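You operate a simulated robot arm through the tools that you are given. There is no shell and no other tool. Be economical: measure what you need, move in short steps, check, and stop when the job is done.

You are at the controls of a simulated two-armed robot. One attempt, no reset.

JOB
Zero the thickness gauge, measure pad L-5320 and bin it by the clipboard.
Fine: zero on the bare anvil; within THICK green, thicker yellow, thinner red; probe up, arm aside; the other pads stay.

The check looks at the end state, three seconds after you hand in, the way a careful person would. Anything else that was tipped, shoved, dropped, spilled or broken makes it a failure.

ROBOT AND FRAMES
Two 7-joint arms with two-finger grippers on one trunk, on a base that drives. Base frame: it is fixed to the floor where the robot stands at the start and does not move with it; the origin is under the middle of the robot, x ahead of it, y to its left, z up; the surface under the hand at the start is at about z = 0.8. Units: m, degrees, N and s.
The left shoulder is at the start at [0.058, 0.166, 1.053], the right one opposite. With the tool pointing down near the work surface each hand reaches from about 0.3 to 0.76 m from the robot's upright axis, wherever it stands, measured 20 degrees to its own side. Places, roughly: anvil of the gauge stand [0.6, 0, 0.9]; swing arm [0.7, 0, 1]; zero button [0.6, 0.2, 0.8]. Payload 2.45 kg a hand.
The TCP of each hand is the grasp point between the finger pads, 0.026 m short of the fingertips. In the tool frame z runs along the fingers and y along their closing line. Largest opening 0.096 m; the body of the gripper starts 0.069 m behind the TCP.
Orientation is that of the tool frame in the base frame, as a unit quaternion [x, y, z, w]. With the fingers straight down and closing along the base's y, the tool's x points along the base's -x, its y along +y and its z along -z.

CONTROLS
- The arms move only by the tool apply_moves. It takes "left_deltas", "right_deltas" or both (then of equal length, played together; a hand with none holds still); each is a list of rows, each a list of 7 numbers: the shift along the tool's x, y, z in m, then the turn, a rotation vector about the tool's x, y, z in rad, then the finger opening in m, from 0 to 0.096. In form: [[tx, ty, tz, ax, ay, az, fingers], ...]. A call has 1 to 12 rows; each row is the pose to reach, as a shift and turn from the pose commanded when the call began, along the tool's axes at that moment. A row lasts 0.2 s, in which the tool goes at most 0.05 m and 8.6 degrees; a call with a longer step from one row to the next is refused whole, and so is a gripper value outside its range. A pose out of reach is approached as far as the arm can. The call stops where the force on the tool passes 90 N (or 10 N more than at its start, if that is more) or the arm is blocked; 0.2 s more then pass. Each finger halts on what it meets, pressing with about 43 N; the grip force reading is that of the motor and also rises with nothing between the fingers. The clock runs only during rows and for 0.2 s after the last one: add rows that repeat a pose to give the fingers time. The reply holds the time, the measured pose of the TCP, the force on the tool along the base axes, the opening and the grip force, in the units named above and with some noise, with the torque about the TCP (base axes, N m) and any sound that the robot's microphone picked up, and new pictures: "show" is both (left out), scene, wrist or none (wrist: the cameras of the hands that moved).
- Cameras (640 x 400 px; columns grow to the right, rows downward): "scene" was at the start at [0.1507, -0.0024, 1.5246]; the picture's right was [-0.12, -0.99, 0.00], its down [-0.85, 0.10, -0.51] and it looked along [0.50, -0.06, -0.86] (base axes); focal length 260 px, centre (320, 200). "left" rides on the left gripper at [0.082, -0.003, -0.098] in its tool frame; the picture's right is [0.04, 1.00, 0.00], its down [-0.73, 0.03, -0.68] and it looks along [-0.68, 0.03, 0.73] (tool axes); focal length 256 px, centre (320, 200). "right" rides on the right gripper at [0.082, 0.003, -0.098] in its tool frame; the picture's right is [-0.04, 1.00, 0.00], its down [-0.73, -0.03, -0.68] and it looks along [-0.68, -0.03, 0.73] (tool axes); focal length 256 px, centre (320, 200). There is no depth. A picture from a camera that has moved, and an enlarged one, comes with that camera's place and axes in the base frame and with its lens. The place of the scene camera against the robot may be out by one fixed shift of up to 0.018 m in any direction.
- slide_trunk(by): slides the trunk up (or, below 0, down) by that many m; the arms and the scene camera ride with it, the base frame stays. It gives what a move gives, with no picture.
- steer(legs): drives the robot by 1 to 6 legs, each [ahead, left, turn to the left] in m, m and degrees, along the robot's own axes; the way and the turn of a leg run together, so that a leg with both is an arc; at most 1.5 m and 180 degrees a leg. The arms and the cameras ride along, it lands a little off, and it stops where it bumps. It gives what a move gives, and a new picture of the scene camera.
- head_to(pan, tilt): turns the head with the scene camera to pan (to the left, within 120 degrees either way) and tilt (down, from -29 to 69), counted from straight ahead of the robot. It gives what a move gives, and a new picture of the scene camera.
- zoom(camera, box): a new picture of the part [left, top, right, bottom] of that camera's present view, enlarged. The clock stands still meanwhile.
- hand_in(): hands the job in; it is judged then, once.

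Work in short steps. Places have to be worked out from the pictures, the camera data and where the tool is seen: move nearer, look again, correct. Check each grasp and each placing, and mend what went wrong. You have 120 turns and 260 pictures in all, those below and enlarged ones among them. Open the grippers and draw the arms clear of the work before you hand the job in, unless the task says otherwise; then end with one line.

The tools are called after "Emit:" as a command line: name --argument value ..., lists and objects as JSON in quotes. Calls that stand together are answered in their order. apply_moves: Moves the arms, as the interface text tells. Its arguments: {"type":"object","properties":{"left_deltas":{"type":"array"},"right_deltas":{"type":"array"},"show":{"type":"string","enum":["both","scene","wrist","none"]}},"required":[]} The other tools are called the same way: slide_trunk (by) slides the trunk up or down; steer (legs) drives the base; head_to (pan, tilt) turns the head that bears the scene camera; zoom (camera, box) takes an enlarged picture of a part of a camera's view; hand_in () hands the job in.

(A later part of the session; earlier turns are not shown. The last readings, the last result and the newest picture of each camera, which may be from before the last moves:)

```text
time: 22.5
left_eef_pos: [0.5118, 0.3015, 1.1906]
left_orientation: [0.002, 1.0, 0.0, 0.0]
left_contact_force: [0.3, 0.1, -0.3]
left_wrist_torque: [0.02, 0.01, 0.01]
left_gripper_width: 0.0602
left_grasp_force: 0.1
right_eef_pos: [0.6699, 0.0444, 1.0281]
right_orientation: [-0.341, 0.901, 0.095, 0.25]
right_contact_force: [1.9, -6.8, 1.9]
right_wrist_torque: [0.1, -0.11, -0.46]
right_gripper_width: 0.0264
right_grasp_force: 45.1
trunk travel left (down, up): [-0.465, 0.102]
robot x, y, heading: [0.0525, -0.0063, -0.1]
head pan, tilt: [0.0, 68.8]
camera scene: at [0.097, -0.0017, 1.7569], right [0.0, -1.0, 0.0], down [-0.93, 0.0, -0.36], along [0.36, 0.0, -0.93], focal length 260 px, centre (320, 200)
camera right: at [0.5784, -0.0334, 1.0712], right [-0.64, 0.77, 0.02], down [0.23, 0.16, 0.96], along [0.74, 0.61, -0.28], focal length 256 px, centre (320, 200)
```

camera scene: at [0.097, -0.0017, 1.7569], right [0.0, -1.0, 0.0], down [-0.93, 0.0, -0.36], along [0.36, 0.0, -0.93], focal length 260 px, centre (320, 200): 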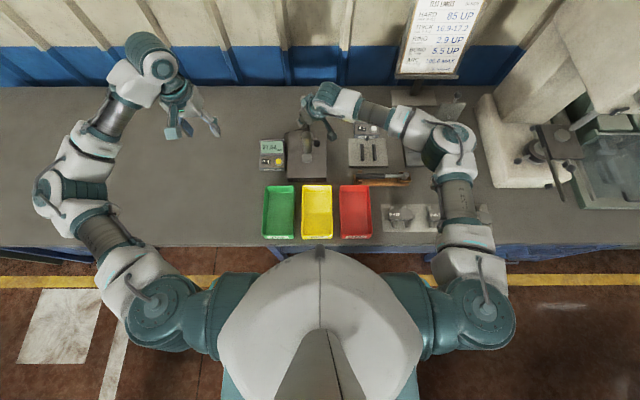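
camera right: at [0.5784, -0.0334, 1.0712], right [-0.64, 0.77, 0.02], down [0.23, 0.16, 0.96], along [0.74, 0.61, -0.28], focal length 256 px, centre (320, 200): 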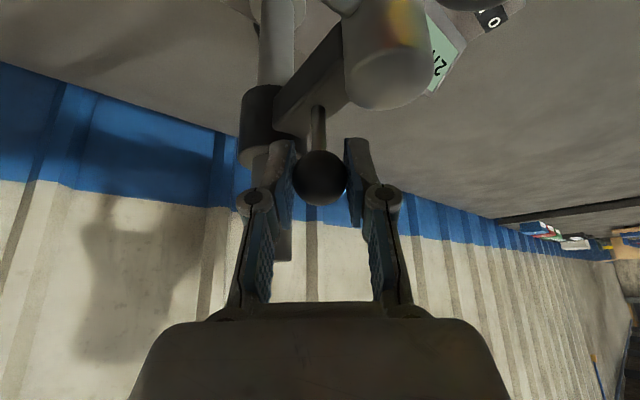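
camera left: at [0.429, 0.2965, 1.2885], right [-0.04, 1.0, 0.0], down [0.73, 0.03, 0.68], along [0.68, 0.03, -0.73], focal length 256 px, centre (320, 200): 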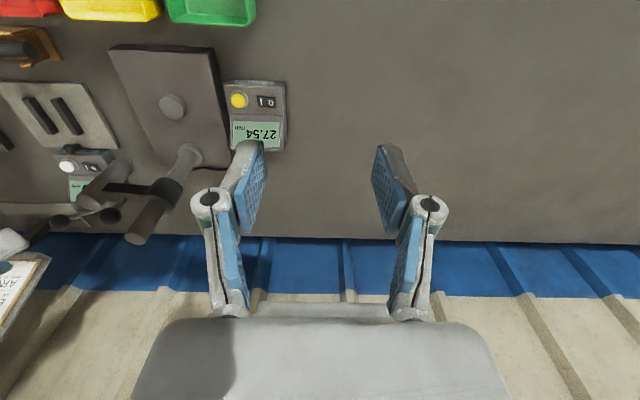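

The arm points over the anvil. I'll release and back off along the tool axis.

Emit:
apply_moves --right_deltas '[[0, 0, 0, 0, 0, 0, 0.05], [0, 0, -0.001, 0, 0, 0, 0.05], [0, 0, -0.04, 0, 0, 0, 0.055], [0, 0, -0.08, 0, 0, 0, 0.055], [0, 0, -0.12, 0, 0, 0, 0.055]]'

```text
time: 23.7
left_eef_pos: [0.511, 0.301, 1.1895]
left_orientation: [0.002, 1.0, -0.001, 0.0]
left_contact_force: [-1.2, -0.9, 0.3]
left_wrist_torque: [0.0, 0.01, 0.0]
left_gripper_width: 0.06
left_grasp_force: 0.1
right_eef_pos: [0.6228, 0.0031, 1.1331]
right_orientation: [-0.34, 0.902, 0.093, 0.248]
right_contact_force: [-0.4, 0.9, -0.4]
right_wrist_torque: [0.01, 0.01, 0.01]
right_gripper_width: 0.0551
right_grasp_force: 0.1
trunk travel left (down, up): [-0.465, 0.102]
robot x, y, heading: [0.0526, -0.004, -0.2]
head pan, tilt: [0.0, 68.8]
camera scene: at [0.0955, -0.0018, 1.757], right [0.0, -1.0, 0.0], down [-0.93, 0.0, -0.36], along [0.36, 0.0, -0.93], focal length 260 px, centre (320, 200)
camera right: at [0.5316, -0.0744, 1.1759], right [-0.63, 0.77, 0.02], down [0.23, 0.16, 0.96], along [0.74, 0.61, -0.28], focal length 256 px, centre (320, 200)
```

scene: 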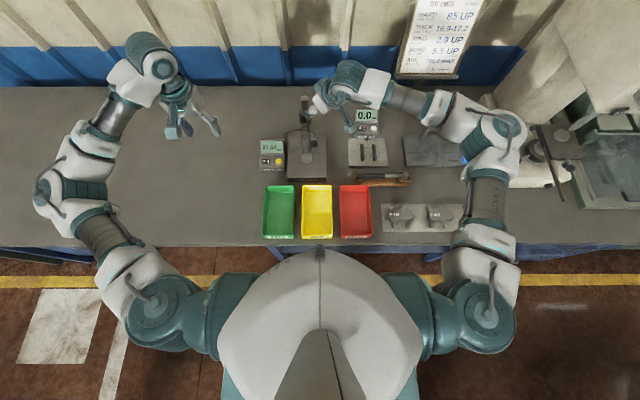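
right: 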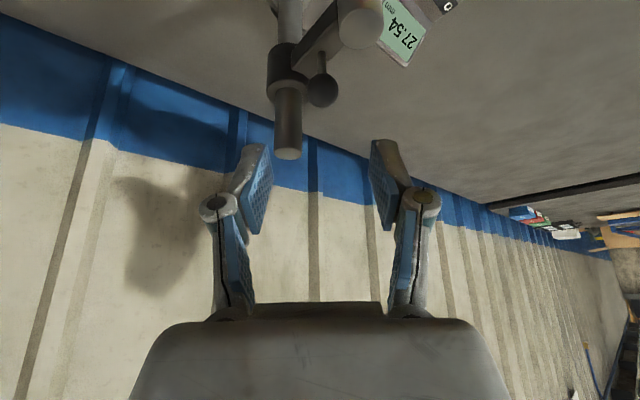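

I'll straighten the right hand and pull it back for a view of the lever and stand.

Emit:
apply_moves --right_deltas '[[0.0105, 0.0091, -0.0125, 0.027, 0.073, 0.1, 0.055], [0.021, 0.018, -0.025, 0.055, 0.147, 0.2, 0.055], [0.0314, 0.027, -0.0374, 0.082, 0.22, 0.3, 0.055], [0.042, 0.0366, -0.05, 0.11, 0.293, 0.4, 0.055], [0.0524, 0.0457, -0.0623, 0.137, 0.366, 0.5, 0.055], [0.063, 0.055, -0.0747, 0.165, 0.44, 0.6, 0.055], [0.0733, 0.064, -0.0872, 0.192, 0.513, 0.703, 0.055], [0.0733, 0.064, -0.0872, 0.192, 0.513, 0.703, 0.055]]'

```text
time: 25.5
left_eef_pos: [0.5109, 0.3009, 1.19]
left_orientation: [0.002, 1.0, 0.0, 0.0]
left_contact_force: [-0.2, 0.5, 0.2]
left_wrist_torque: [0.0, 0.0, 0.0]
left_gripper_width: 0.0597
left_grasp_force: 0.0
right_eef_pos: [0.4989, -0.0217, 1.1696]
right_orientation: [-0.001, 1.0, 0.001, 0.0]
right_contact_force: [0.4, -0.2, -0.5]
right_wrist_torque: [0.01, 0.01, 0.04]
right_gripper_width: 0.0551
right_grasp_force: 0.2
trunk travel left (down, up): [-0.465, 0.102]
robot x, y, heading: [0.056, -0.0029, -0.1]
head pan, tilt: [0.0, 68.8]
camera scene: at [0.0962, 0.0, 1.7569], right [0.0, -1.0, 0.0], down [-0.93, 0.0, -0.36], along [0.36, 0.0, -0.93], focal length 260 px, centre (320, 200)
camera right: at [0.4188, -0.0182, 1.269], right [0.04, 1.0, 0.0], down [0.73, -0.03, 0.68], along [0.68, -0.03, -0.73], focal length 256 px, centre (320, 200)
```

scene: 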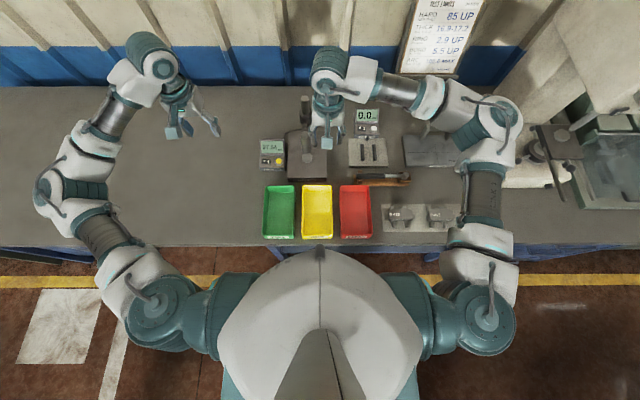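
right: 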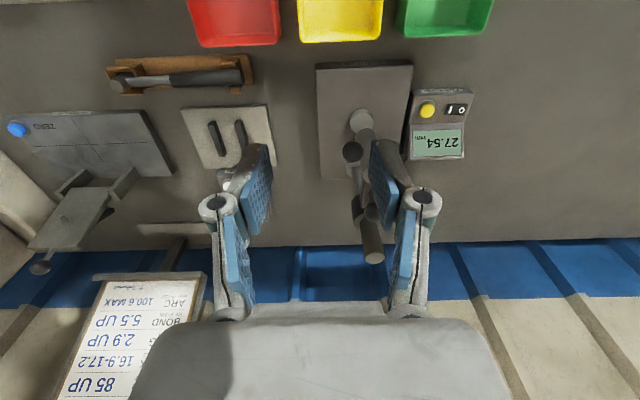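

Emit:
zoom --camera "right" --box '[280, 50, 480, 280]'

Emit:
zoom --camera "left" --box '[80, 30, 300, 250]'

```text
1.74 times, centred on (380, 165) of right
camera zoom: at [0.4188, -0.0182, 1.269], right [0.04, 1.0, 0.0], down [0.73, -0.03, 0.68], along [0.68, -0.03, -0.73], focal length 445 px, centre (216, 261)
```

zoom: 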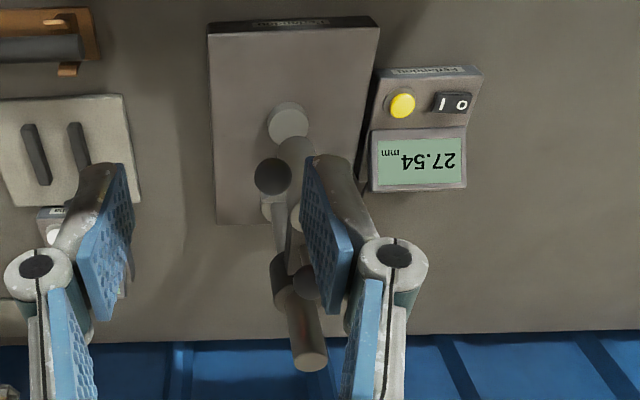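

```text
1.82 times, centred on (190, 140) of left
camera zoom: at [0.4302, 0.2985, 1.2876], right [-0.04, 1.0, 0.0], down [0.73, 0.03, 0.68], along [0.68, 0.03, -0.73], focal length 465 px, centre (556, 309)
```

zoom: 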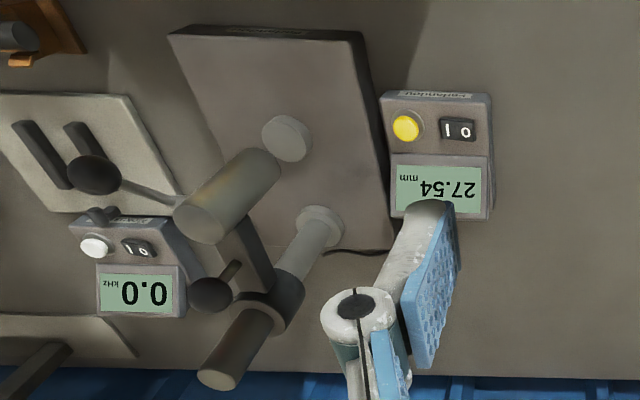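

The probe axis is over the anvil. Triangulating the lever ball from both wrist cameras gives about (0.580, 0.012, 1.015), off the probe diagonally. I'll bring the right hand above it, closing across the lever rod.

Emit:
apply_moves --right_deltas '[[-0.0135, 0.006, 0.013, 0, 0, -0.117, 0.055], [-0.027, 0.012, 0.026, 0, 0, -0.233, 0.055], [-0.04, 0.0175, 0.04, 0, 0, -0.35, 0.055], [-0.054, 0.023, 0.053, 0, 0, -0.467, 0.055], [-0.0675, 0.029, 0.066, 0, 0, -0.583, 0.055], [-0.081, 0.035, 0.08, 0, 0, -0.7, 0.055], [-0.081, 0.035, 0.08, 0, 0, -0.7, 0.055]]' --show "wrist"

Emit:
zoom --camera "left" --box '[40, 30, 240, 250]'

```text
time: 27.1
left_eef_pos: [0.5116, 0.3017, 1.1902]
left_orientation: [0.002, 1.0, 0.0, 0.0]
left_contact_force: [1.1, 0.4, -0.7]
left_wrist_torque: [-0.01, -0.01, 0.04]
left_gripper_width: 0.06
left_grasp_force: 0.1
right_eef_pos: [0.5807, 0.0116, 1.0906]
right_orientation: [-0.345, 0.938, 0.0, 0.001]
right_contact_force: [0.5, -0.2, 0.0]
right_wrist_torque: [0.03, 0.02, -0.02]
right_gripper_width: 0.0552
right_grasp_force: 0.1
trunk travel left (down, up): [-0.465, 0.102]
robot x, y, heading: [0.0537, -0.0021, -0.4]
head pan, tilt: [0.0, 68.8]
camera right: at [0.5167, -0.0385, 1.1891], right [-0.62, 0.79, 0.0], down [0.58, 0.45, 0.68], along [0.54, 0.42, -0.73], focal length 256 px, centre (320, 200)
```

right: 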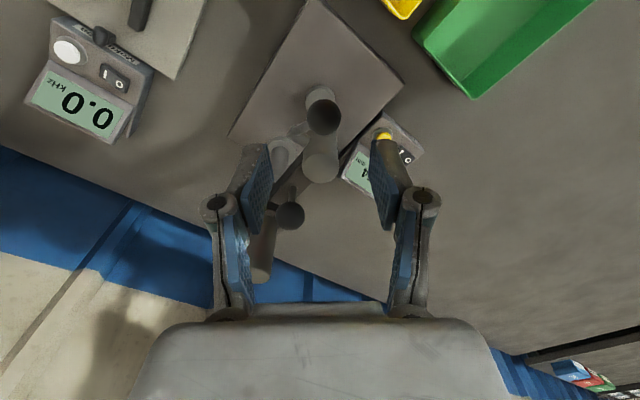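

```text
1.82 times, centred on (140, 140) of left
camera zoom: at [0.4297, 0.2983, 1.2878], right [-0.04, 1.0, 0.0], down [0.73, 0.03, 0.68], along [0.68, 0.03, -0.73], focal length 465 px, centre (647, 309)
```

zoom: 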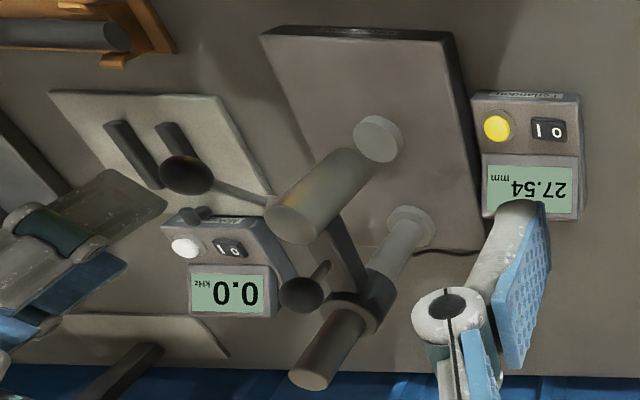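

The ball is confirmed at (0.580, 0.014, 1.015). I'll go straight down onto it and grip.

Emit:
apply_moves --right_deltas '[[0, 0.002, 0.038, 0, 0, 0, 0.052], [0, 0.002, 0.072, 0, 0, 0, 0.052], [0, 0.002, 0.073, 0, 0, 0, 0.052], [0, 0.002, 0.073, 0, 0, 0, 0.02], [0, 0.002, 0.073, 0, 0, 0, 0.02]]' --show "wrist"

```text
time: 28.3
left_eef_pos: [0.5109, 0.2991, 1.1897]
left_orientation: [0.002, 1.0, 0.001, 0.0]
left_contact_force: [-0.3, 0.1, -0.4]
left_wrist_torque: [0.01, -0.01, 0.05]
left_gripper_width: 0.0601
left_grasp_force: 0.1
right_eef_pos: [0.5799, 0.0136, 1.0162]
right_orientation: [-0.342, 0.94, 0.0, 0.003]
right_contact_force: [1.6, -7.3, 3.2]
right_wrist_torque: [-1.19, -0.07, -1.19]
right_gripper_width: 0.0273
right_grasp_force: 45.0
trunk travel left (down, up): [-0.465, 0.102]
robot x, y, heading: [0.0488, -0.0041, -0.0]
head pan, tilt: [0.0, 68.8]
camera right: at [0.5164, -0.038, 1.1152], right [-0.61, 0.79, 0.0], down [0.58, 0.45, 0.68], along [0.54, 0.42, -0.73], focal length 256 px, centre (320, 200)
```

right: 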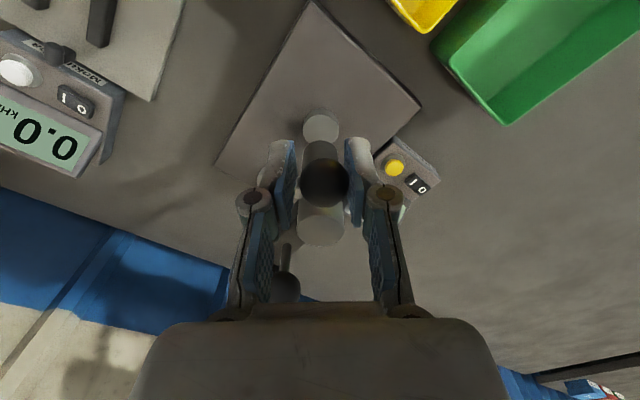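

Gripped. I'll pull the lever down 2 cm and watch the display through the left camera.

Emit:
apply_moves --right_deltas '[[0.001, 0, 0.007, 0, 0, 0, 0.02], [0.002, 0, 0.014, 0, 0, 0, 0.02], [0.003, 0, 0.02, 0, 0, 0, 0.02]]' --show "none"

Emit:
zoom --camera "left" --box '[40, 30, 300, 250]'

```text
time: 29.1
left_eef_pos: [0.5033, 0.2985, 1.1934]
left_orientation: [0.001, 1.0, 0.002, 0.002]
left_contact_force: [0.4, -0.4, 0.2]
left_wrist_torque: [0.01, 0.0, 0.02]
left_gripper_width: 0.0599
left_grasp_force: 0.1
right_eef_pos: [0.57, 0.011, 1.0002]
right_orientation: [-0.344, 0.939, 0.001, 0.002]
right_contact_force: [-29.4, -13.2, 33.7]
right_wrist_torque: [-0.05, -0.88, -0.62]
right_gripper_width: 0.0235
right_grasp_force: 45.2
trunk travel left (down, up): [-0.465, 0.102]
robot x, y, heading: [0.0525, -0.0058, -0.5]
head pan, tilt: [0.0, 68.8]
```

```text
1.82 times, centred on (170, 140) of left
camera zoom: at [0.4219, 0.2952, 1.2909], right [-0.04, 1.0, 0.0], down [0.73, 0.03, 0.68], along [0.68, 0.03, -0.73], focal length 465 px, centre (593, 309)
```

zoom: 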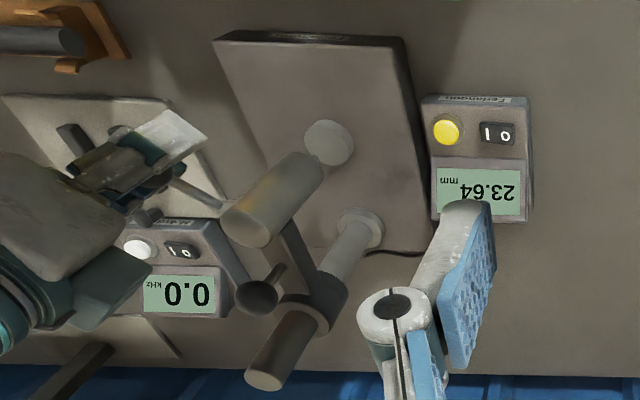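

The reading has dropped to 23.64, so the lever does lower the probe. The arc pushes the ball outward in my grip, so I'll look at the geometry.

Emit:
zoom --camera "right" --box '[220, 90, 420, 310]'

Emit:
zoom --camera "left" --box '[60, 90, 160, 170]'

```text
1.82 times, centred on (320, 200) of right
camera zoom: at [0.5055, -0.0394, 1.0987], right [-0.62, 0.79, 0.0], down [0.58, 0.45, 0.68], along [0.54, 0.42, -0.73], focal length 465 px, centre (320, 200)
```

zoom: 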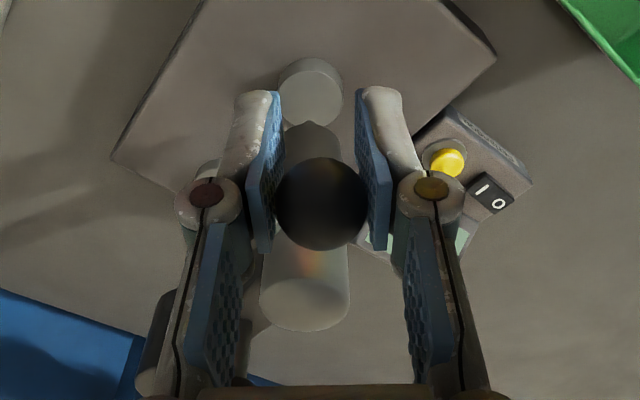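

```text
5.00 times, centred on (110, 130) of left
camera zoom: at [0.4219, 0.2952, 1.2909], right [-0.04, 1.0, 0.0], down [0.73, 0.03, 0.68], along [0.68, 0.03, -0.73], focal length 1280 px, centre (1370, 550)
```

zoom: 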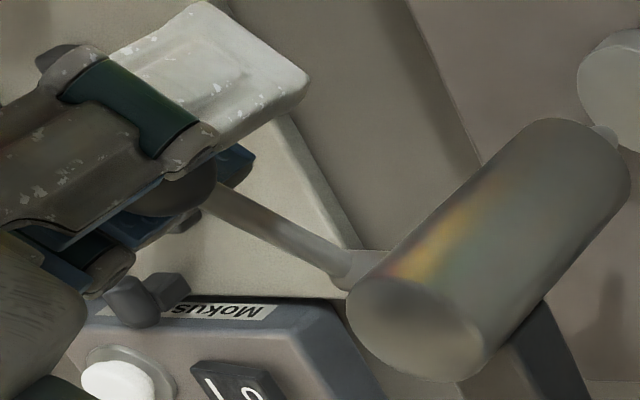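

The lever is now about horizontal, with the ball near (0.581, 0.019, 0.997). I'll keep lowering, easing inward along the arc.

Emit:
apply_moves --right_deltas '[[-0.005, 0, 0.006, 0, 0, 0, 0.02], [-0.006, 0, 0.013, 0, 0, 0, 0.02], [-0.008, 0, 0.02, 0, 0, 0, 0.02]]' --show "wrist"

Emit:
zoom --camera "left" --box '[40, 30, 300, 250]'

```text
time: 29.9
left_eef_pos: [0.5121, 0.2977, 1.1907]
left_orientation: [0.002, 1.0, 0.002, 0.001]
left_contact_force: [0.1, -0.1, 0.0]
left_wrist_torque: [0.01, -0.01, -0.01]
left_gripper_width: 0.0599
left_grasp_force: 0.1
right_eef_pos: [0.5844, 0.0134, 0.974]
right_orientation: [-0.343, 0.939, 0.0, 0.001]
right_contact_force: [1.0, -7.7, -2.2]
right_wrist_torque: [0.59, 0.14, 0.01]
right_gripper_width: 0.0286
right_grasp_force: 5.3
trunk travel left (down, up): [-0.465, 0.102]
robot x, y, heading: [0.0549, -0.0036, -0.1]
head pan, tilt: [0.0, 68.8]
camera right: at [0.5201, -0.0366, 1.0726], right [-0.61, 0.79, 0.0], down [0.58, 0.45, 0.68], along [0.54, 0.42, -0.73], focal length 256 px, centre (320, 200)
```

right: 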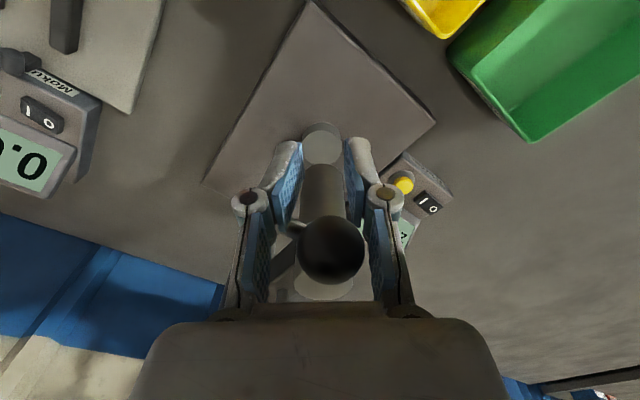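

```text
1.82 times, centred on (170, 140) of left
camera zoom: at [0.4311, 0.2948, 1.2882], right [-0.04, 1.0, 0.0], down [0.73, 0.02, 0.68], along [0.68, 0.03, -0.73], focal length 465 px, centre (593, 309)
```

zoom: 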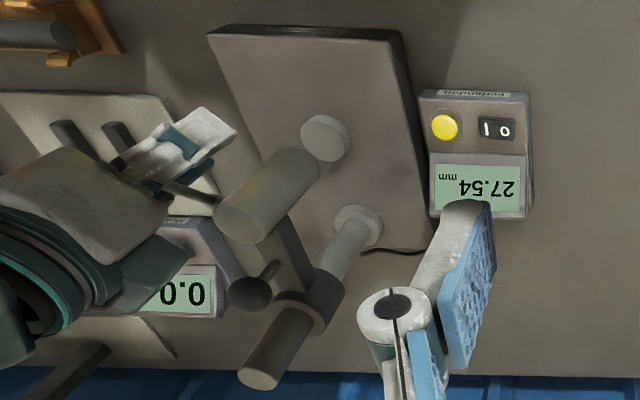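

The ball slipped out and the lever sprang back to 27.54, so it is spring-loaded. Pushing from above with closed fingertips is the better way. I'll open and rise clear.

Emit:
apply_moves --right_deltas '[[0, 0, 0, 0, 0, 0, 0.052], [0, 0, -0.002, 0, 0, 0, 0.055], [0, 0, -0.04, 0, 0, 0, 0.055], [0, 0, -0.08, 0, 0, 0, 0.055], [0, 0, -0.1, 0, 0, 0, 0.04], [0, 0, -0.1, 0, 0, 0, 0.02], [0, 0, -0.1, 0, 0, 0, 0.0]]' --show "wrist"

Emit:
zoom --camera "left" --box '[40, 30, 300, 250]'

```text
time: 31.5
left_eef_pos: [0.5109, 0.3019, 1.1897]
left_orientation: [0.002, 1.0, 0.001, 0.001]
left_contact_force: [0.6, 1.2, -0.3]
left_wrist_torque: [0.0, 0.0, -0.01]
left_gripper_width: 0.0601
left_grasp_force: 0.1
right_eef_pos: [0.5857, 0.0211, 1.0783]
right_orientation: [-0.343, 0.939, 0.0, 0.0]
right_contact_force: [-0.9, -0.2, -0.8]
right_wrist_torque: [0.0, 0.0, -0.01]
right_gripper_width: 0.0003
right_grasp_force: 28.3
trunk travel left (down, up): [-0.465, 0.102]
robot x, y, heading: [0.0541, -0.0013, -0.3]
head pan, tilt: [0.0, 68.8]
camera right: at [0.521, -0.0304, 1.1768], right [-0.61, 0.79, 0.0], down [0.58, 0.45, 0.68], along [0.54, 0.42, -0.73], focal length 256 px, centre (320, 200)
```

right: 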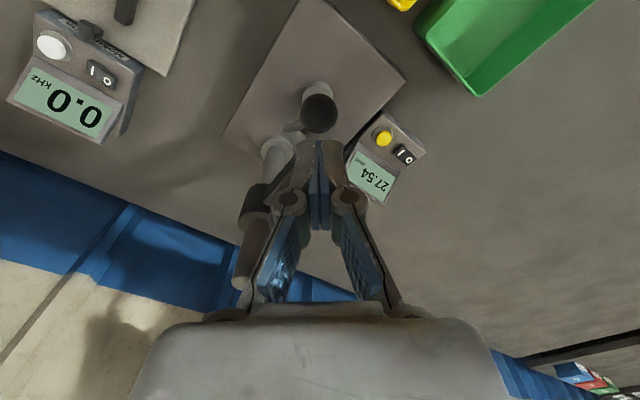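

```text
1.82 times, centred on (170, 140) of left
camera zoom: at [0.4301, 0.2985, 1.2876], right [-0.04, 1.0, 0.0], down [0.73, 0.03, 0.68], along [0.68, 0.03, -0.73], focal length 465 px, centre (593, 309)
```

zoom: 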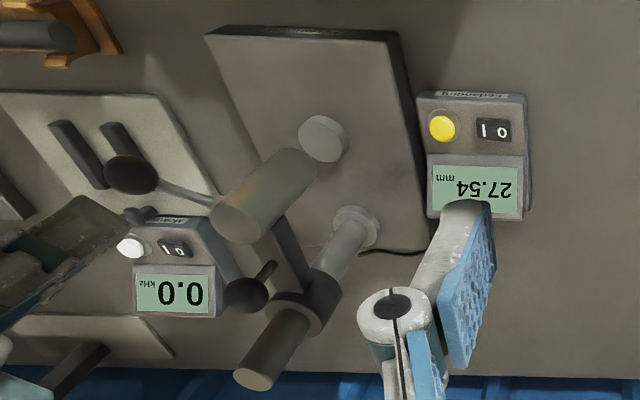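

The ball is back at (0.581, 0.0145, 1.015). With closed fingers, I centre slightly outward on it and push down about 4 cm.

Emit:
apply_moves --right_deltas '[[0.0125, -0.0013, 0.01, 0, 0, 0, 0], [0.0125, -0.0013, 0.025, 0, 0, 0, 0], [0.0125, -0.0013, 0.038, 0, 0, 0, 0], [0.0125, -0.0013, 0.05, 0, 0, 0, 0], [0.0125, -0.0013, 0.062, 0, 0, 0, 0]]' --show "wrist"

Emit:
zoom --camera "left" --box '[40, 30, 300, 250]'

```text
time: 32.7
left_eef_pos: [0.5112, 0.3014, 1.1899]
left_orientation: [0.003, 1.0, -0.001, 0.0]
left_contact_force: [-0.4, -0.9, 0.1]
left_wrist_torque: [-0.04, 0.02, -0.03]
left_gripper_width: 0.0598
left_grasp_force: 0.0
right_eef_pos: [0.576, 0.0111, 1.0131]
right_orientation: [-0.343, 0.939, 0.0, 0.0]
right_contact_force: [-0.8, -0.1, 0.1]
right_wrist_torque: [-0.01, 0.03, 0.01]
right_gripper_width: 0.0001
right_grasp_force: 28.5
trunk travel left (down, up): [-0.465, 0.102]
robot x, y, heading: [0.0524, -0.0042, -0.3]
head pan, tilt: [0.0, 68.8]
camera right: at [0.5113, -0.039, 1.1118], right [-0.61, 0.79, 0.0], down [0.58, 0.45, 0.68], along [0.54, 0.42, -0.73], focal length 256 px, centre (320, 200)
```

right: 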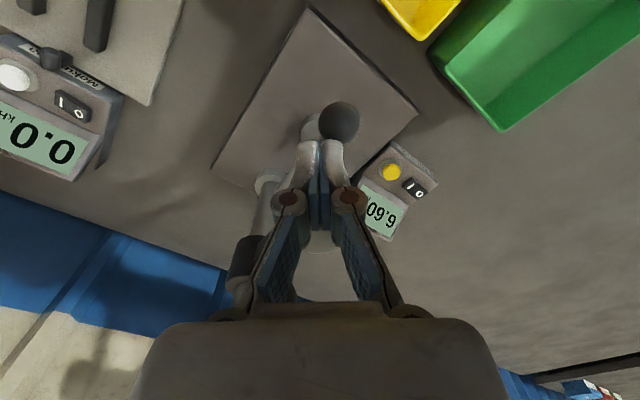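

```text
1.82 times, centred on (170, 140) of left
camera zoom: at [0.4295, 0.2984, 1.2878], right [-0.04, 1.0, 0.0], down [0.73, 0.03, 0.68], along [0.68, 0.03, -0.73], focal length 465 px, centre (593, 309)
```

zoom: 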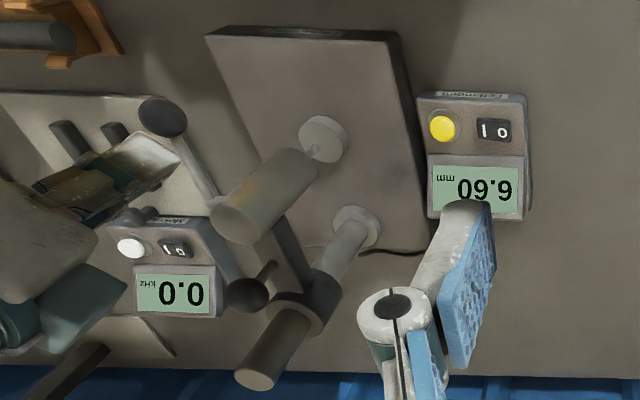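

No force is left on the tool, yet the lever stays down with the tip on the anvil, so it has two stable positions. I'll read the display closely.

Emit:
zoom --camera "left" --box '[200, 70, 260, 120]'

Emit:
zoom --camera "left" --box '[80, 70, 200, 160]'

```text
8.00 times, centred on (230, 95) of left
camera zoom: at [0.4295, 0.2984, 1.2878], right [-0.04, 1.0, 0.0], down [0.73, 0.03, 0.68], along [0.68, 0.03, -0.73], focal length 2048 px, centre (1040, 1040)
```

zoom: 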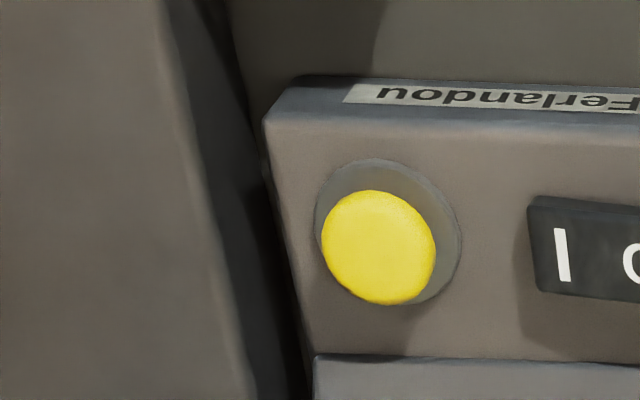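

```text
4.44 times, centred on (140, 115) of left
camera zoom: at [0.4295, 0.2984, 1.2878], right [-0.04, 1.0, 0.0], down [0.73, 0.03, 0.68], along [0.68, 0.03, -0.73], focal length 1138 px, centre (1120, 578)
```

zoom: 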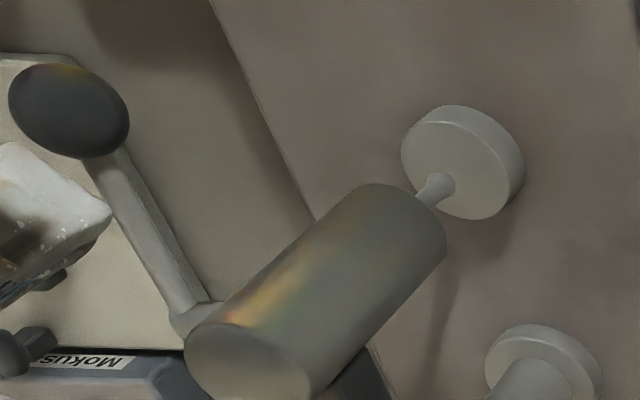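

The tip rests on the bare anvil. The zero button triangulates to (0.616, 0.160, 0.837). I'll withdraw the right hand to its side and bring the closed left hand above the button.

Emit:
apply_moves --right_deltas '[[0, 0, -0.045, 0, 0, 0, 0], [0.038, -0.017, -0.051, 0, 0, 0.1, 0], [0.076, -0.034, -0.057, 0, 0, 0.2, 0], [0.114, -0.051, -0.063, 0, 0, 0.3, 0], [0.152, -0.068, -0.069, 0, 0, 0.4, 0], [0.19, -0.085, -0.075, 0, 0, 0.5, 0], [0.228, -0.102, -0.081, 0, 0, 0.6, 0], [0.264, -0.1186, -0.087, 0, 0, 0.7, 0], [0.264, -0.1186, -0.087, 0, 0, 0.7, 0]]' --left_deltas '[[-0.013, -0.0176, 0.0288, 0, 0, 0, 0.05], [-0.026, -0.035, 0.0575, 0, 0, 0, 0.04], [-0.039, -0.053, 0.086, 0, 0, 0, 0.03], [-0.0525, -0.07, 0.115, 0, 0, 0, 0.02], [-0.066, -0.088, 0.144, 0, 0, 0, 0.01], [-0.079, -0.106, 0.1725, 0, 0, 0, 0], [-0.092, -0.123, 0.201, 0, 0, 0, 0], [-0.105, -0.141, 0.23, 0, 0, 0, 0], [-0.105, -0.141, 0.23, 0, 0, 0, 0]]'

```text
time: 34.7
left_eef_pos: [0.6114, 0.1568, 0.9566]
left_orientation: [0.003, 1.0, 0.002, 0.0]
left_contact_force: [-0.4, -0.5, 0.5]
left_wrist_torque: [-0.01, 0.0, 0.0]
left_gripper_width: 0.0001
left_grasp_force: 27.9
right_eef_pos: [0.4463, -0.2546, 1.0987]
right_orientation: [0.0, 1.0, 0.002, 0.0]
right_contact_force: [0.1, -0.1, -0.8]
right_wrist_torque: [-0.01, 0.0, 0.01]
right_gripper_width: 0.0001
right_grasp_force: 28.7
trunk travel left (down, up): [-0.465, 0.102]
robot x, y, heading: [0.0532, -0.0053, -0.1]
head pan, tilt: [0.0, 68.8]
camera scene: at [0.0961, -0.0075, 1.757], right [0.0, -1.0, 0.0], down [-0.93, 0.01, -0.36], along [0.36, 0.0, -0.93], focal length 260 px, centre (320, 200)
camera right: at [0.3659, -0.2513, 1.1972], right [0.04, 1.0, 0.0], down [0.73, -0.03, 0.68], along [0.68, -0.02, -0.73], focal length 256 px, centre (320, 200)
camera left: at [0.5306, 0.1538, 1.0543], right [-0.04, 1.0, 0.0], down [0.73, 0.03, 0.68], along [0.68, 0.03, -0.73], focal length 256 px, centre (320, 200)
```

scene: 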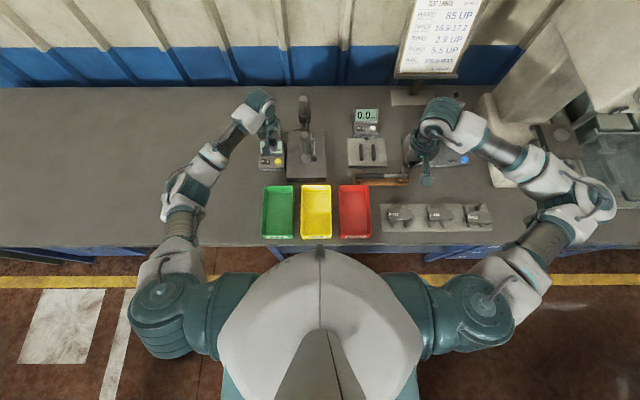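
right: 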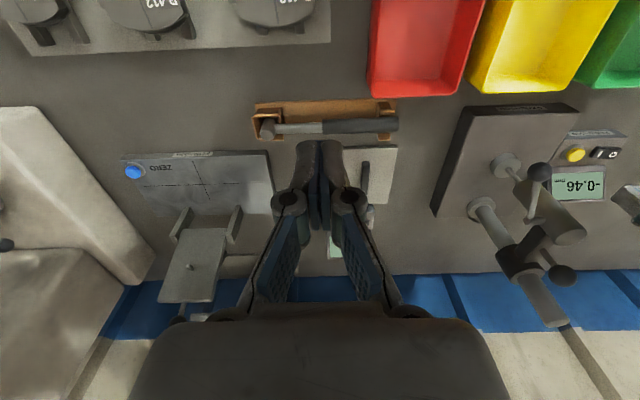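
left: 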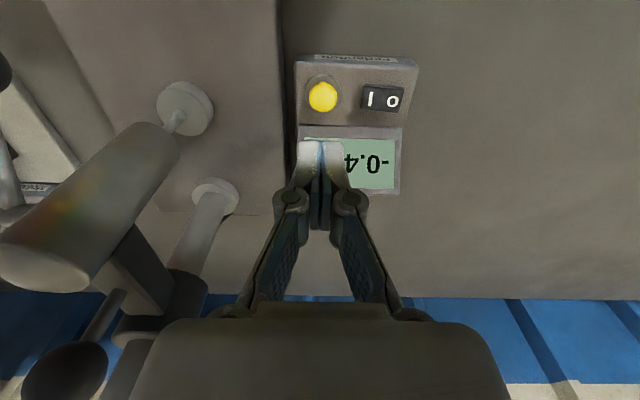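

The tip has settled fully and the display reads -0.46 on the bare anvil, which is the offset to zero out. The button is 3 mm ahead and 3 mm left of my tip. I'll press it.

Emit:
apply_moves --left_deltas '[[-0.003, 0.003, 0.04, 0, 0, 0, 0], [-0.003, 0.003, 0.08, 0, 0, 0, 0], [-0.003, 0.003, 0.09, 0, 0, 0, 0], [-0.003, 0.003, 0.096, 0, 0, 0, 0]]' --show "wrist"

Emit:
zoom --camera "right" --box '[420, 90, 640, 240]'

```text
time: 35.7
left_eef_pos: [0.6164, 0.158, 0.8628]
left_orientation: [0.002, 1.0, 0.0, 0.002]
left_contact_force: [2.1, -2.7, 11.1]
left_wrist_torque: [-0.12, -0.05, 0.03]
left_gripper_width: 0.0061
left_grasp_force: 28.3
right_eef_pos: [0.4444, -0.2554, 1.0987]
right_orientation: [-0.001, 1.0, 0.001, 0.0]
right_contact_force: [-1.0, 0.2, -0.5]
right_wrist_torque: [0.0, 0.01, 0.01]
right_gripper_width: 0.0
right_grasp_force: 28.2
trunk travel left (down, up): [-0.465, 0.102]
robot x, y, heading: [0.0525, -0.0061, -0.2]
head pan, tilt: [0.0, 68.8]
heard: click
camera left: at [0.5347, 0.1563, 0.9606], right [-0.04, 1.0, 0.0], down [0.73, 0.03, 0.68], along [0.68, 0.02, -0.73], focal length 256 px, centre (320, 200)
```

left: 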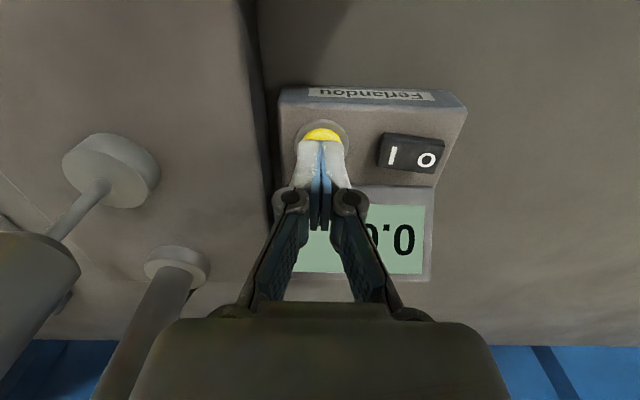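

```text
2.67 times, centred on (530, 165) of right
camera zoom: at [0.3648, -0.2517, 1.1976], right [0.04, 1.0, 0.0], down [0.73, -0.03, 0.68], along [0.68, -0.02, -0.73], focal length 683 px, centre (-240, 293)
```

zoom: 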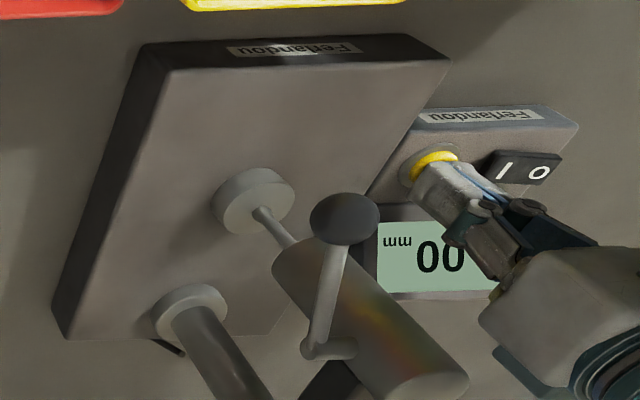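

There was a click and the display shows 0.00. I'll lift the left hand clear and look at the lever in its down position.

Emit:
apply_moves --left_deltas '[[0, 0, -0.045, 0, 0, 0, 0], [0, 0, -0.09, 0, 0, 0, 0], [0.03, 0.02, -0.12, 0, 0, 0, 0.01], [0.06, 0.045, -0.15, 0, 0, 0, 0.02], [0.09, 0.07, -0.18, 0, 0, 0, 0.03], [0.11, 0.09, -0.22, 0, 0, 0, 0.03]]' --show "wrist"

Emit:
zoom --camera "right" --box '[420, 90, 640, 240]'

Emit:
zoom --camera "left" --box '[40, 20, 320, 240]'

```text
time: 37.1
left_eef_pos: [0.5031, 0.2567, 1.0778]
left_orientation: [0.003, 1.0, 0.0, -0.001]
left_contact_force: [-0.4, -0.5, 0.0]
left_wrist_torque: [-0.01, 0.0, 0.01]
left_gripper_width: 0.03
left_grasp_force: 0.1
right_eef_pos: [0.4476, -0.2518, 1.0996]
right_orientation: [0.0, 1.0, 0.001, 0.001]
right_contact_force: [-0.8, 0.2, -0.1]
right_wrist_torque: [-0.01, -0.03, 0.01]
right_gripper_width: 0.0
right_grasp_force: 29.0
trunk travel left (down, up): [-0.465, 0.102]
robot x, y, heading: [0.0535, -0.0061, -0.3]
head pan, tilt: [0.0, 68.8]
camera left: at [0.4228, 0.2544, 1.1761], right [-0.04, 1.0, 0.0], down [0.73, 0.03, 0.68], along [0.68, 0.02, -0.73], focal length 256 px, centre (320, 200)
```

left: 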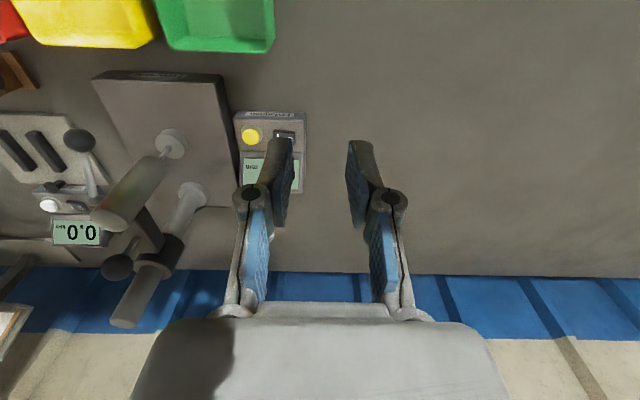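

```text
2.67 times, centred on (530, 165) of right
camera zoom: at [0.3649, -0.2482, 1.1982], right [0.04, 1.0, 0.0], down [0.73, -0.03, 0.68], along [0.68, -0.03, -0.73], focal length 683 px, centre (-240, 293)
```

zoom: 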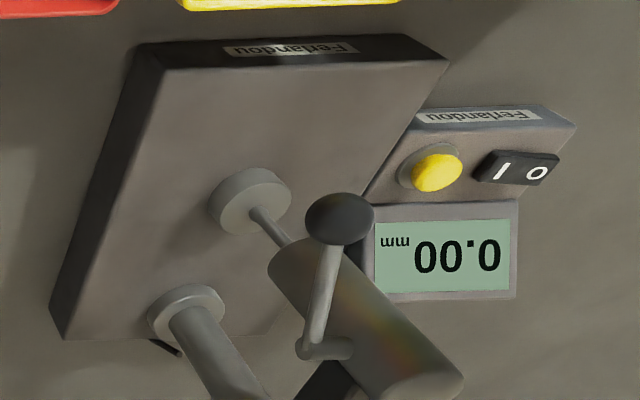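

```text
1.82 times, centred on (180, 130) of left
camera zoom: at [0.4228, 0.2544, 1.1761], right [-0.04, 1.0, 0.0], down [0.73, 0.03, 0.68], along [0.68, 0.02, -0.73], focal length 465 px, centre (574, 327)
```

zoom: 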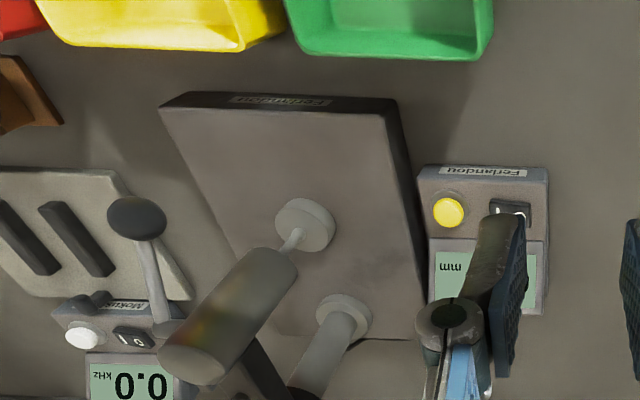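

The display reads 0.00. The lever turns in the x–z plane about an axle near (0.625, 0.012, 0.97), and its ball is now at (0.5655, 0.012, 0.944). I'll bring the right hand above the ball.

Emit:
apply_moves --right_deltas '[[-0.017, 0.038, 0.006, 0, 0, 0, 0.02], [-0.034, 0.075, 0.012, 0, 0, 0, 0.04], [-0.051, 0.113, 0.017, 0, 0, 0, 0.055], [-0.067, 0.151, 0.023, 0, 0, 0, 0.055], [-0.084, 0.188, 0.029, 0, 0, 0, 0.055], [-0.101, 0.226, 0.034, 0, 0, 0, 0.055], [-0.118, 0.2635, 0.04, 0, 0, 0, 0.055], [-0.118, 0.2635, 0.04, 0, 0, 0, 0.055]]' --show "wrist"

```text
time: 38.9
left_eef_pos: [0.5051, 0.2565, 1.0777]
left_orientation: [0.002, 1.0, -0.001, 0.001]
left_contact_force: [0.5, 0.4, 0.1]
left_wrist_torque: [0.0, 0.04, 0.03]
left_gripper_width: 0.0299
left_grasp_force: 0.1
right_eef_pos: [0.5695, 0.0098, 1.0629]
right_orientation: [0.0, 1.0, 0.001, 0.001]
right_contact_force: [0.7, 0.0, -0.5]
right_wrist_torque: [0.01, -0.01, 0.01]
right_gripper_width: 0.0549
right_grasp_force: 0.0
trunk travel left (down, up): [-0.465, 0.102]
robot x, y, heading: [0.0538, -0.006, 0.0]
head pan, tilt: [0.0, 68.8]
camera right: at [0.4878, 0.0134, 1.161], right [0.04, 1.0, 0.0], down [0.73, -0.03, 0.68], along [0.68, -0.03, -0.73], focal length 256 px, centre (320, 200)
```

right: 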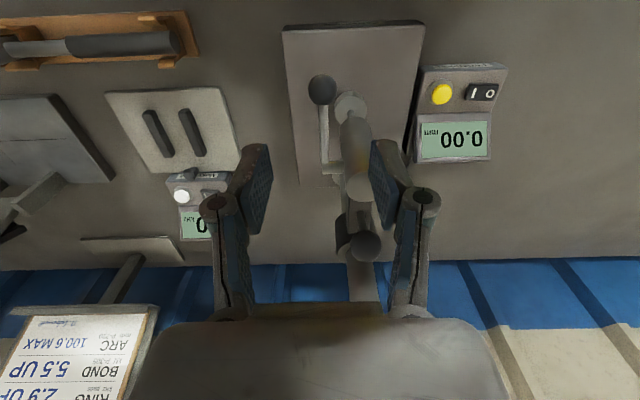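

The ball is confirmed at (0.5655, 0.011, 0.944). I'll descend around it and close.

Emit:
apply_moves --right_deltas '[[0.004, 0.001, 0.04, 0, 0, 0, 0.05], [0.004, 0.001, 0.08, 0, 0, 0, 0.05], [0.004, 0.001, 0.118, 0, 0, 0, 0.05], [0.004, 0.001, 0.119, 0, 0, 0, 0.05], [0.004, 0.001, 0.119, 0, 0, 0, 0.02], [0.004, 0.001, 0.119, 0, 0, 0, 0.02]]' --show "wrist"

```text
time: 40.3
left_eef_pos: [0.5059, 0.2547, 1.0774]
left_orientation: [0.002, 1.0, 0.0, -0.001]
left_contact_force: [0.4, 0.4, -0.2]
left_wrist_torque: [0.01, -0.03, -0.03]
left_gripper_width: 0.03
left_grasp_force: 0.0
right_eef_pos: [0.5656, 0.0134, 0.9423]
right_orientation: [-0.001, 1.0, 0.001, 0.0]
right_contact_force: [-1.1, -2.5, 0.0]
right_wrist_torque: [0.06, -0.03, -0.01]
right_gripper_width: 0.023
right_grasp_force: 44.8
trunk travel left (down, up): [-0.465, 0.102]
robot x, y, heading: [0.0563, 0.0017, 0.0]
head pan, tilt: [0.0, 68.8]
camera right: at [0.4834, 0.0166, 1.0409], right [0.04, 1.0, 0.0], down [0.73, -0.03, 0.68], along [0.68, -0.03, -0.73], focal length 256 px, centre (320, 200)
```

right: 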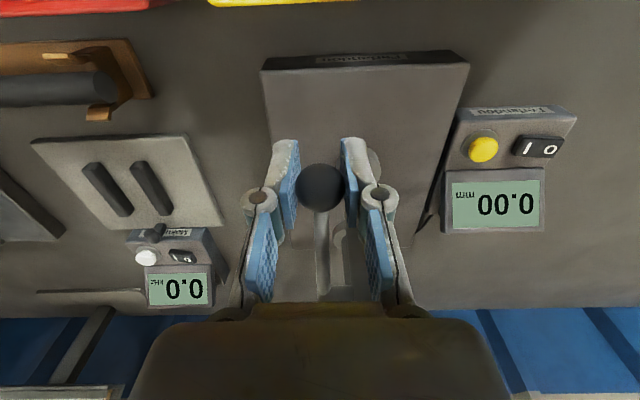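

Gripped. I'll lift along the lever's arc.

Emit:
apply_moves --right_deltas '[[0.0041, 0, -0.014, 0, 0, 0, 0.02], [0.0049, 0, -0.0308, 0, 0, 0, 0.02], [0.0012, 0, -0.0473, 0, 0, 0, 0.02], [-0.0066, 0, -0.0622, 0, 0, 0, 0.02], [-0.0138, 0, -0.0708, 0, 0, 0, 0.02]]' --show "wrist"

```text
time: 41.5
left_eef_pos: [0.5047, 0.2569, 1.0782]
left_orientation: [0.002, 1.0, 0.0, 0.001]
left_contact_force: [0.4, 0.4, 0.0]
left_wrist_torque: [-0.02, -0.01, 0.03]
left_gripper_width: 0.0301
left_grasp_force: 0.0
right_eef_pos: [0.5728, 0.0126, 1.0129]
right_orientation: [-0.002, 1.0, 0.001, -0.001]
right_contact_force: [-18.6, -2.7, -10.4]
right_wrist_torque: [-0.06, 1.31, 0.05]
right_gripper_width: 0.0235
right_grasp_force: 44.4
trunk travel left (down, up): [-0.465, 0.102]
robot x, y, heading: [0.0504, -0.0051, -0.1]
head pan, tilt: [0.0, 68.8]
camera right: at [0.4917, 0.0155, 1.1109], right [0.04, 1.0, 0.0], down [0.73, -0.03, 0.68], along [0.68, -0.02, -0.74], focal length 256 px, centre (320, 200)
```

right: 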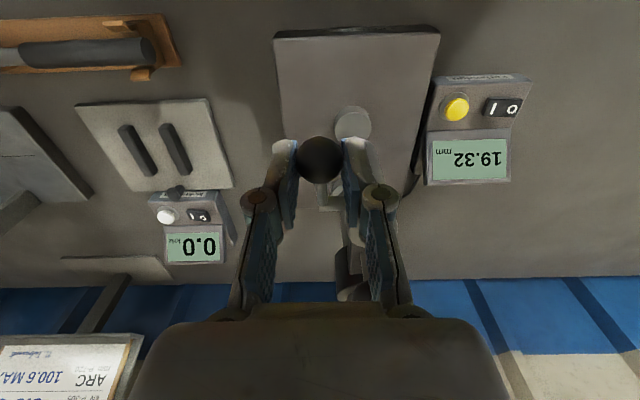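

The reading is 19.32 and the ball lags the grip a little. I'll open and see whether it snaps up.

Emit:
apply_moves --right_deltas '[[0, 0, 0, 0, 0, 0, 0.04], [0, 0, 0, 0, 0, 0, 0.052], [0, 0, 0, 0, 0, 0, 0.052]]' --show "wrist"

```text
time: 42.3
left_eef_pos: [0.5052, 0.2569, 1.0779]
left_orientation: [0.002, 1.0, 0.0, 0.0]
left_contact_force: [-0.4, -0.3, 0.1]
left_wrist_torque: [0.01, -0.01, -0.01]
left_gripper_width: 0.0299
left_grasp_force: 0.1
right_eef_pos: [0.5753, 0.0139, 1.013]
right_orientation: [0.0, 1.0, 0.001, 0.0]
right_contact_force: [0.7, 0.3, 0.4]
right_wrist_torque: [-0.01, -0.02, 0.0]
right_gripper_width: 0.052
right_grasp_force: 0.0
trunk travel left (down, up): [-0.465, 0.102]
robot x, y, heading: [0.0548, -0.0046, -0.3]
head pan, tilt: [0.0, 68.8]
camera right: at [0.4952, 0.0153, 1.1107], right [0.04, 1.0, 0.0], down [0.73, -0.03, 0.68], along [0.68, -0.03, -0.73], focal length 256 px, centre (320, 200)
```

right: 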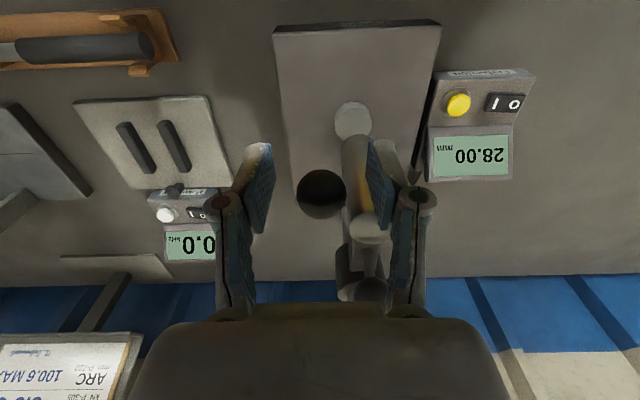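

It reads 28.00, so the probe is fully up and zeroed. Now I swing the arm aside again: the right hand rises and takes the tilted pose in front of the knob.

Emit:
apply_moves --right_deltas '[[0, 0, -0.03, 0, 0, 0, 0.055], [0, 0, -0.065, 0, 0, 0, 0.055], [0, 0, -0.09, 0, 0, 0, 0.055], [-0.008, 0, -0.092, -0.028, -0.074, -0.101, 0.055], [-0.016, -0.001, -0.094, -0.056, -0.148, -0.202, 0.055], [-0.024, -0.001, -0.096, -0.084, -0.222, -0.302, 0.055], [-0.032, -0.001, -0.097, -0.112, -0.295, -0.403, 0.055], [-0.04, -0.001, -0.098, -0.14, -0.369, -0.504, 0.055], [-0.048, -0.002, -0.1, -0.168, -0.443, -0.605, 0.055], [-0.056, -0.002, -0.101, -0.1966, -0.517, -0.7056, 0.055], [-0.056, -0.002, -0.101, -0.1966, -0.517, -0.7056, 0.055]]' --show "wrist"

```text
time: 44.7
left_eef_pos: [0.5058, 0.2557, 1.0776]
left_orientation: [0.002, 1.0, 0.0, 0.0]
left_contact_force: [0.7, -0.1, 0.1]
left_wrist_torque: [0.01, 0.02, -0.02]
left_gripper_width: 0.0301
left_grasp_force: 0.1
right_eef_pos: [0.633, 0.01, 1.1152]
right_orientation: [-0.343, 0.9, 0.095, 0.25]
right_contact_force: [0.0, 0.0, -0.5]
right_wrist_torque: [0.03, 0.03, 0.02]
right_gripper_width: 0.0548
right_grasp_force: 0.1
trunk travel left (down, up): [-0.465, 0.102]
robot x, y, heading: [0.0539, 0.0006, -0.4]
head pan, tilt: [0.0, 68.8]
camera right: at [0.5416, -0.0673, 1.1567], right [-0.64, 0.77, 0.02], down [0.23, 0.16, 0.96], along [0.74, 0.62, -0.28], focal length 256 px, centre (320, 200)
```

right: 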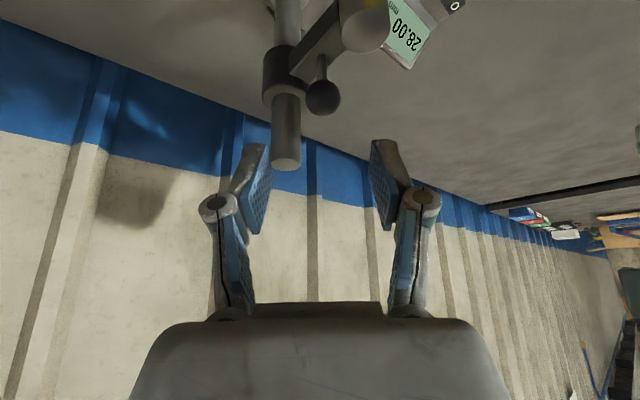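

The knob is at (0.671, 0.046, 1.023), dead ahead along the tool axis. I'll advance 10 cm and close.

Emit:
apply_moves --right_deltas '[[0, 0.001, 0.045, 0, 0, 0, 0.052], [0, 0.002, 0.085, 0, 0, 0, 0.05], [0, 0.002, 0.1, 0, 0, 0, 0.05], [0, 0.002, 0.101, 0, 0, 0, 0.05], [0, 0.002, 0.101, 0, 0, 0, 0.02], [0, 0.002, 0.101, 0, 0, 0, 0.02]]' --show "wrist"

```text
time: 46.1
left_eef_pos: [0.5056, 0.2571, 1.0781]
left_orientation: [0.002, 1.0, 0.0, 0.0]
left_contact_force: [0.4, 0.0, 0.1]
left_wrist_torque: [0.0, 0.03, 0.0]
left_gripper_width: 0.0295
left_grasp_force: 0.1
right_eef_pos: [0.6703, 0.0478, 1.0278]
right_orientation: [-0.342, 0.901, 0.096, 0.251]
right_contact_force: [-2.0, -0.1, 0.4]
right_wrist_torque: [0.14, -0.21, -0.01]
right_gripper_width: 0.0262
right_grasp_force: 45.4
trunk travel left (down, up): [-0.465, 0.102]
robot x, y, heading: [0.0548, -0.0053, -0.3]
head pan, tilt: [0.0, 68.8]
camera right: at [0.5793, -0.0301, 1.0704], right [-0.64, 0.77, 0.02], down [0.23, 0.16, 0.96], along [0.74, 0.62, -0.28], focal length 256 px, centre (320, 200)
```

right: 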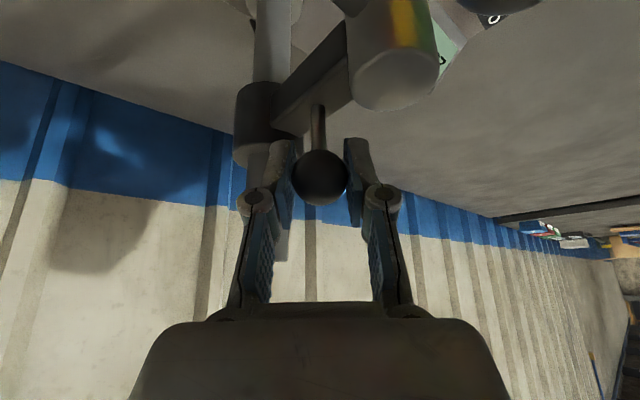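

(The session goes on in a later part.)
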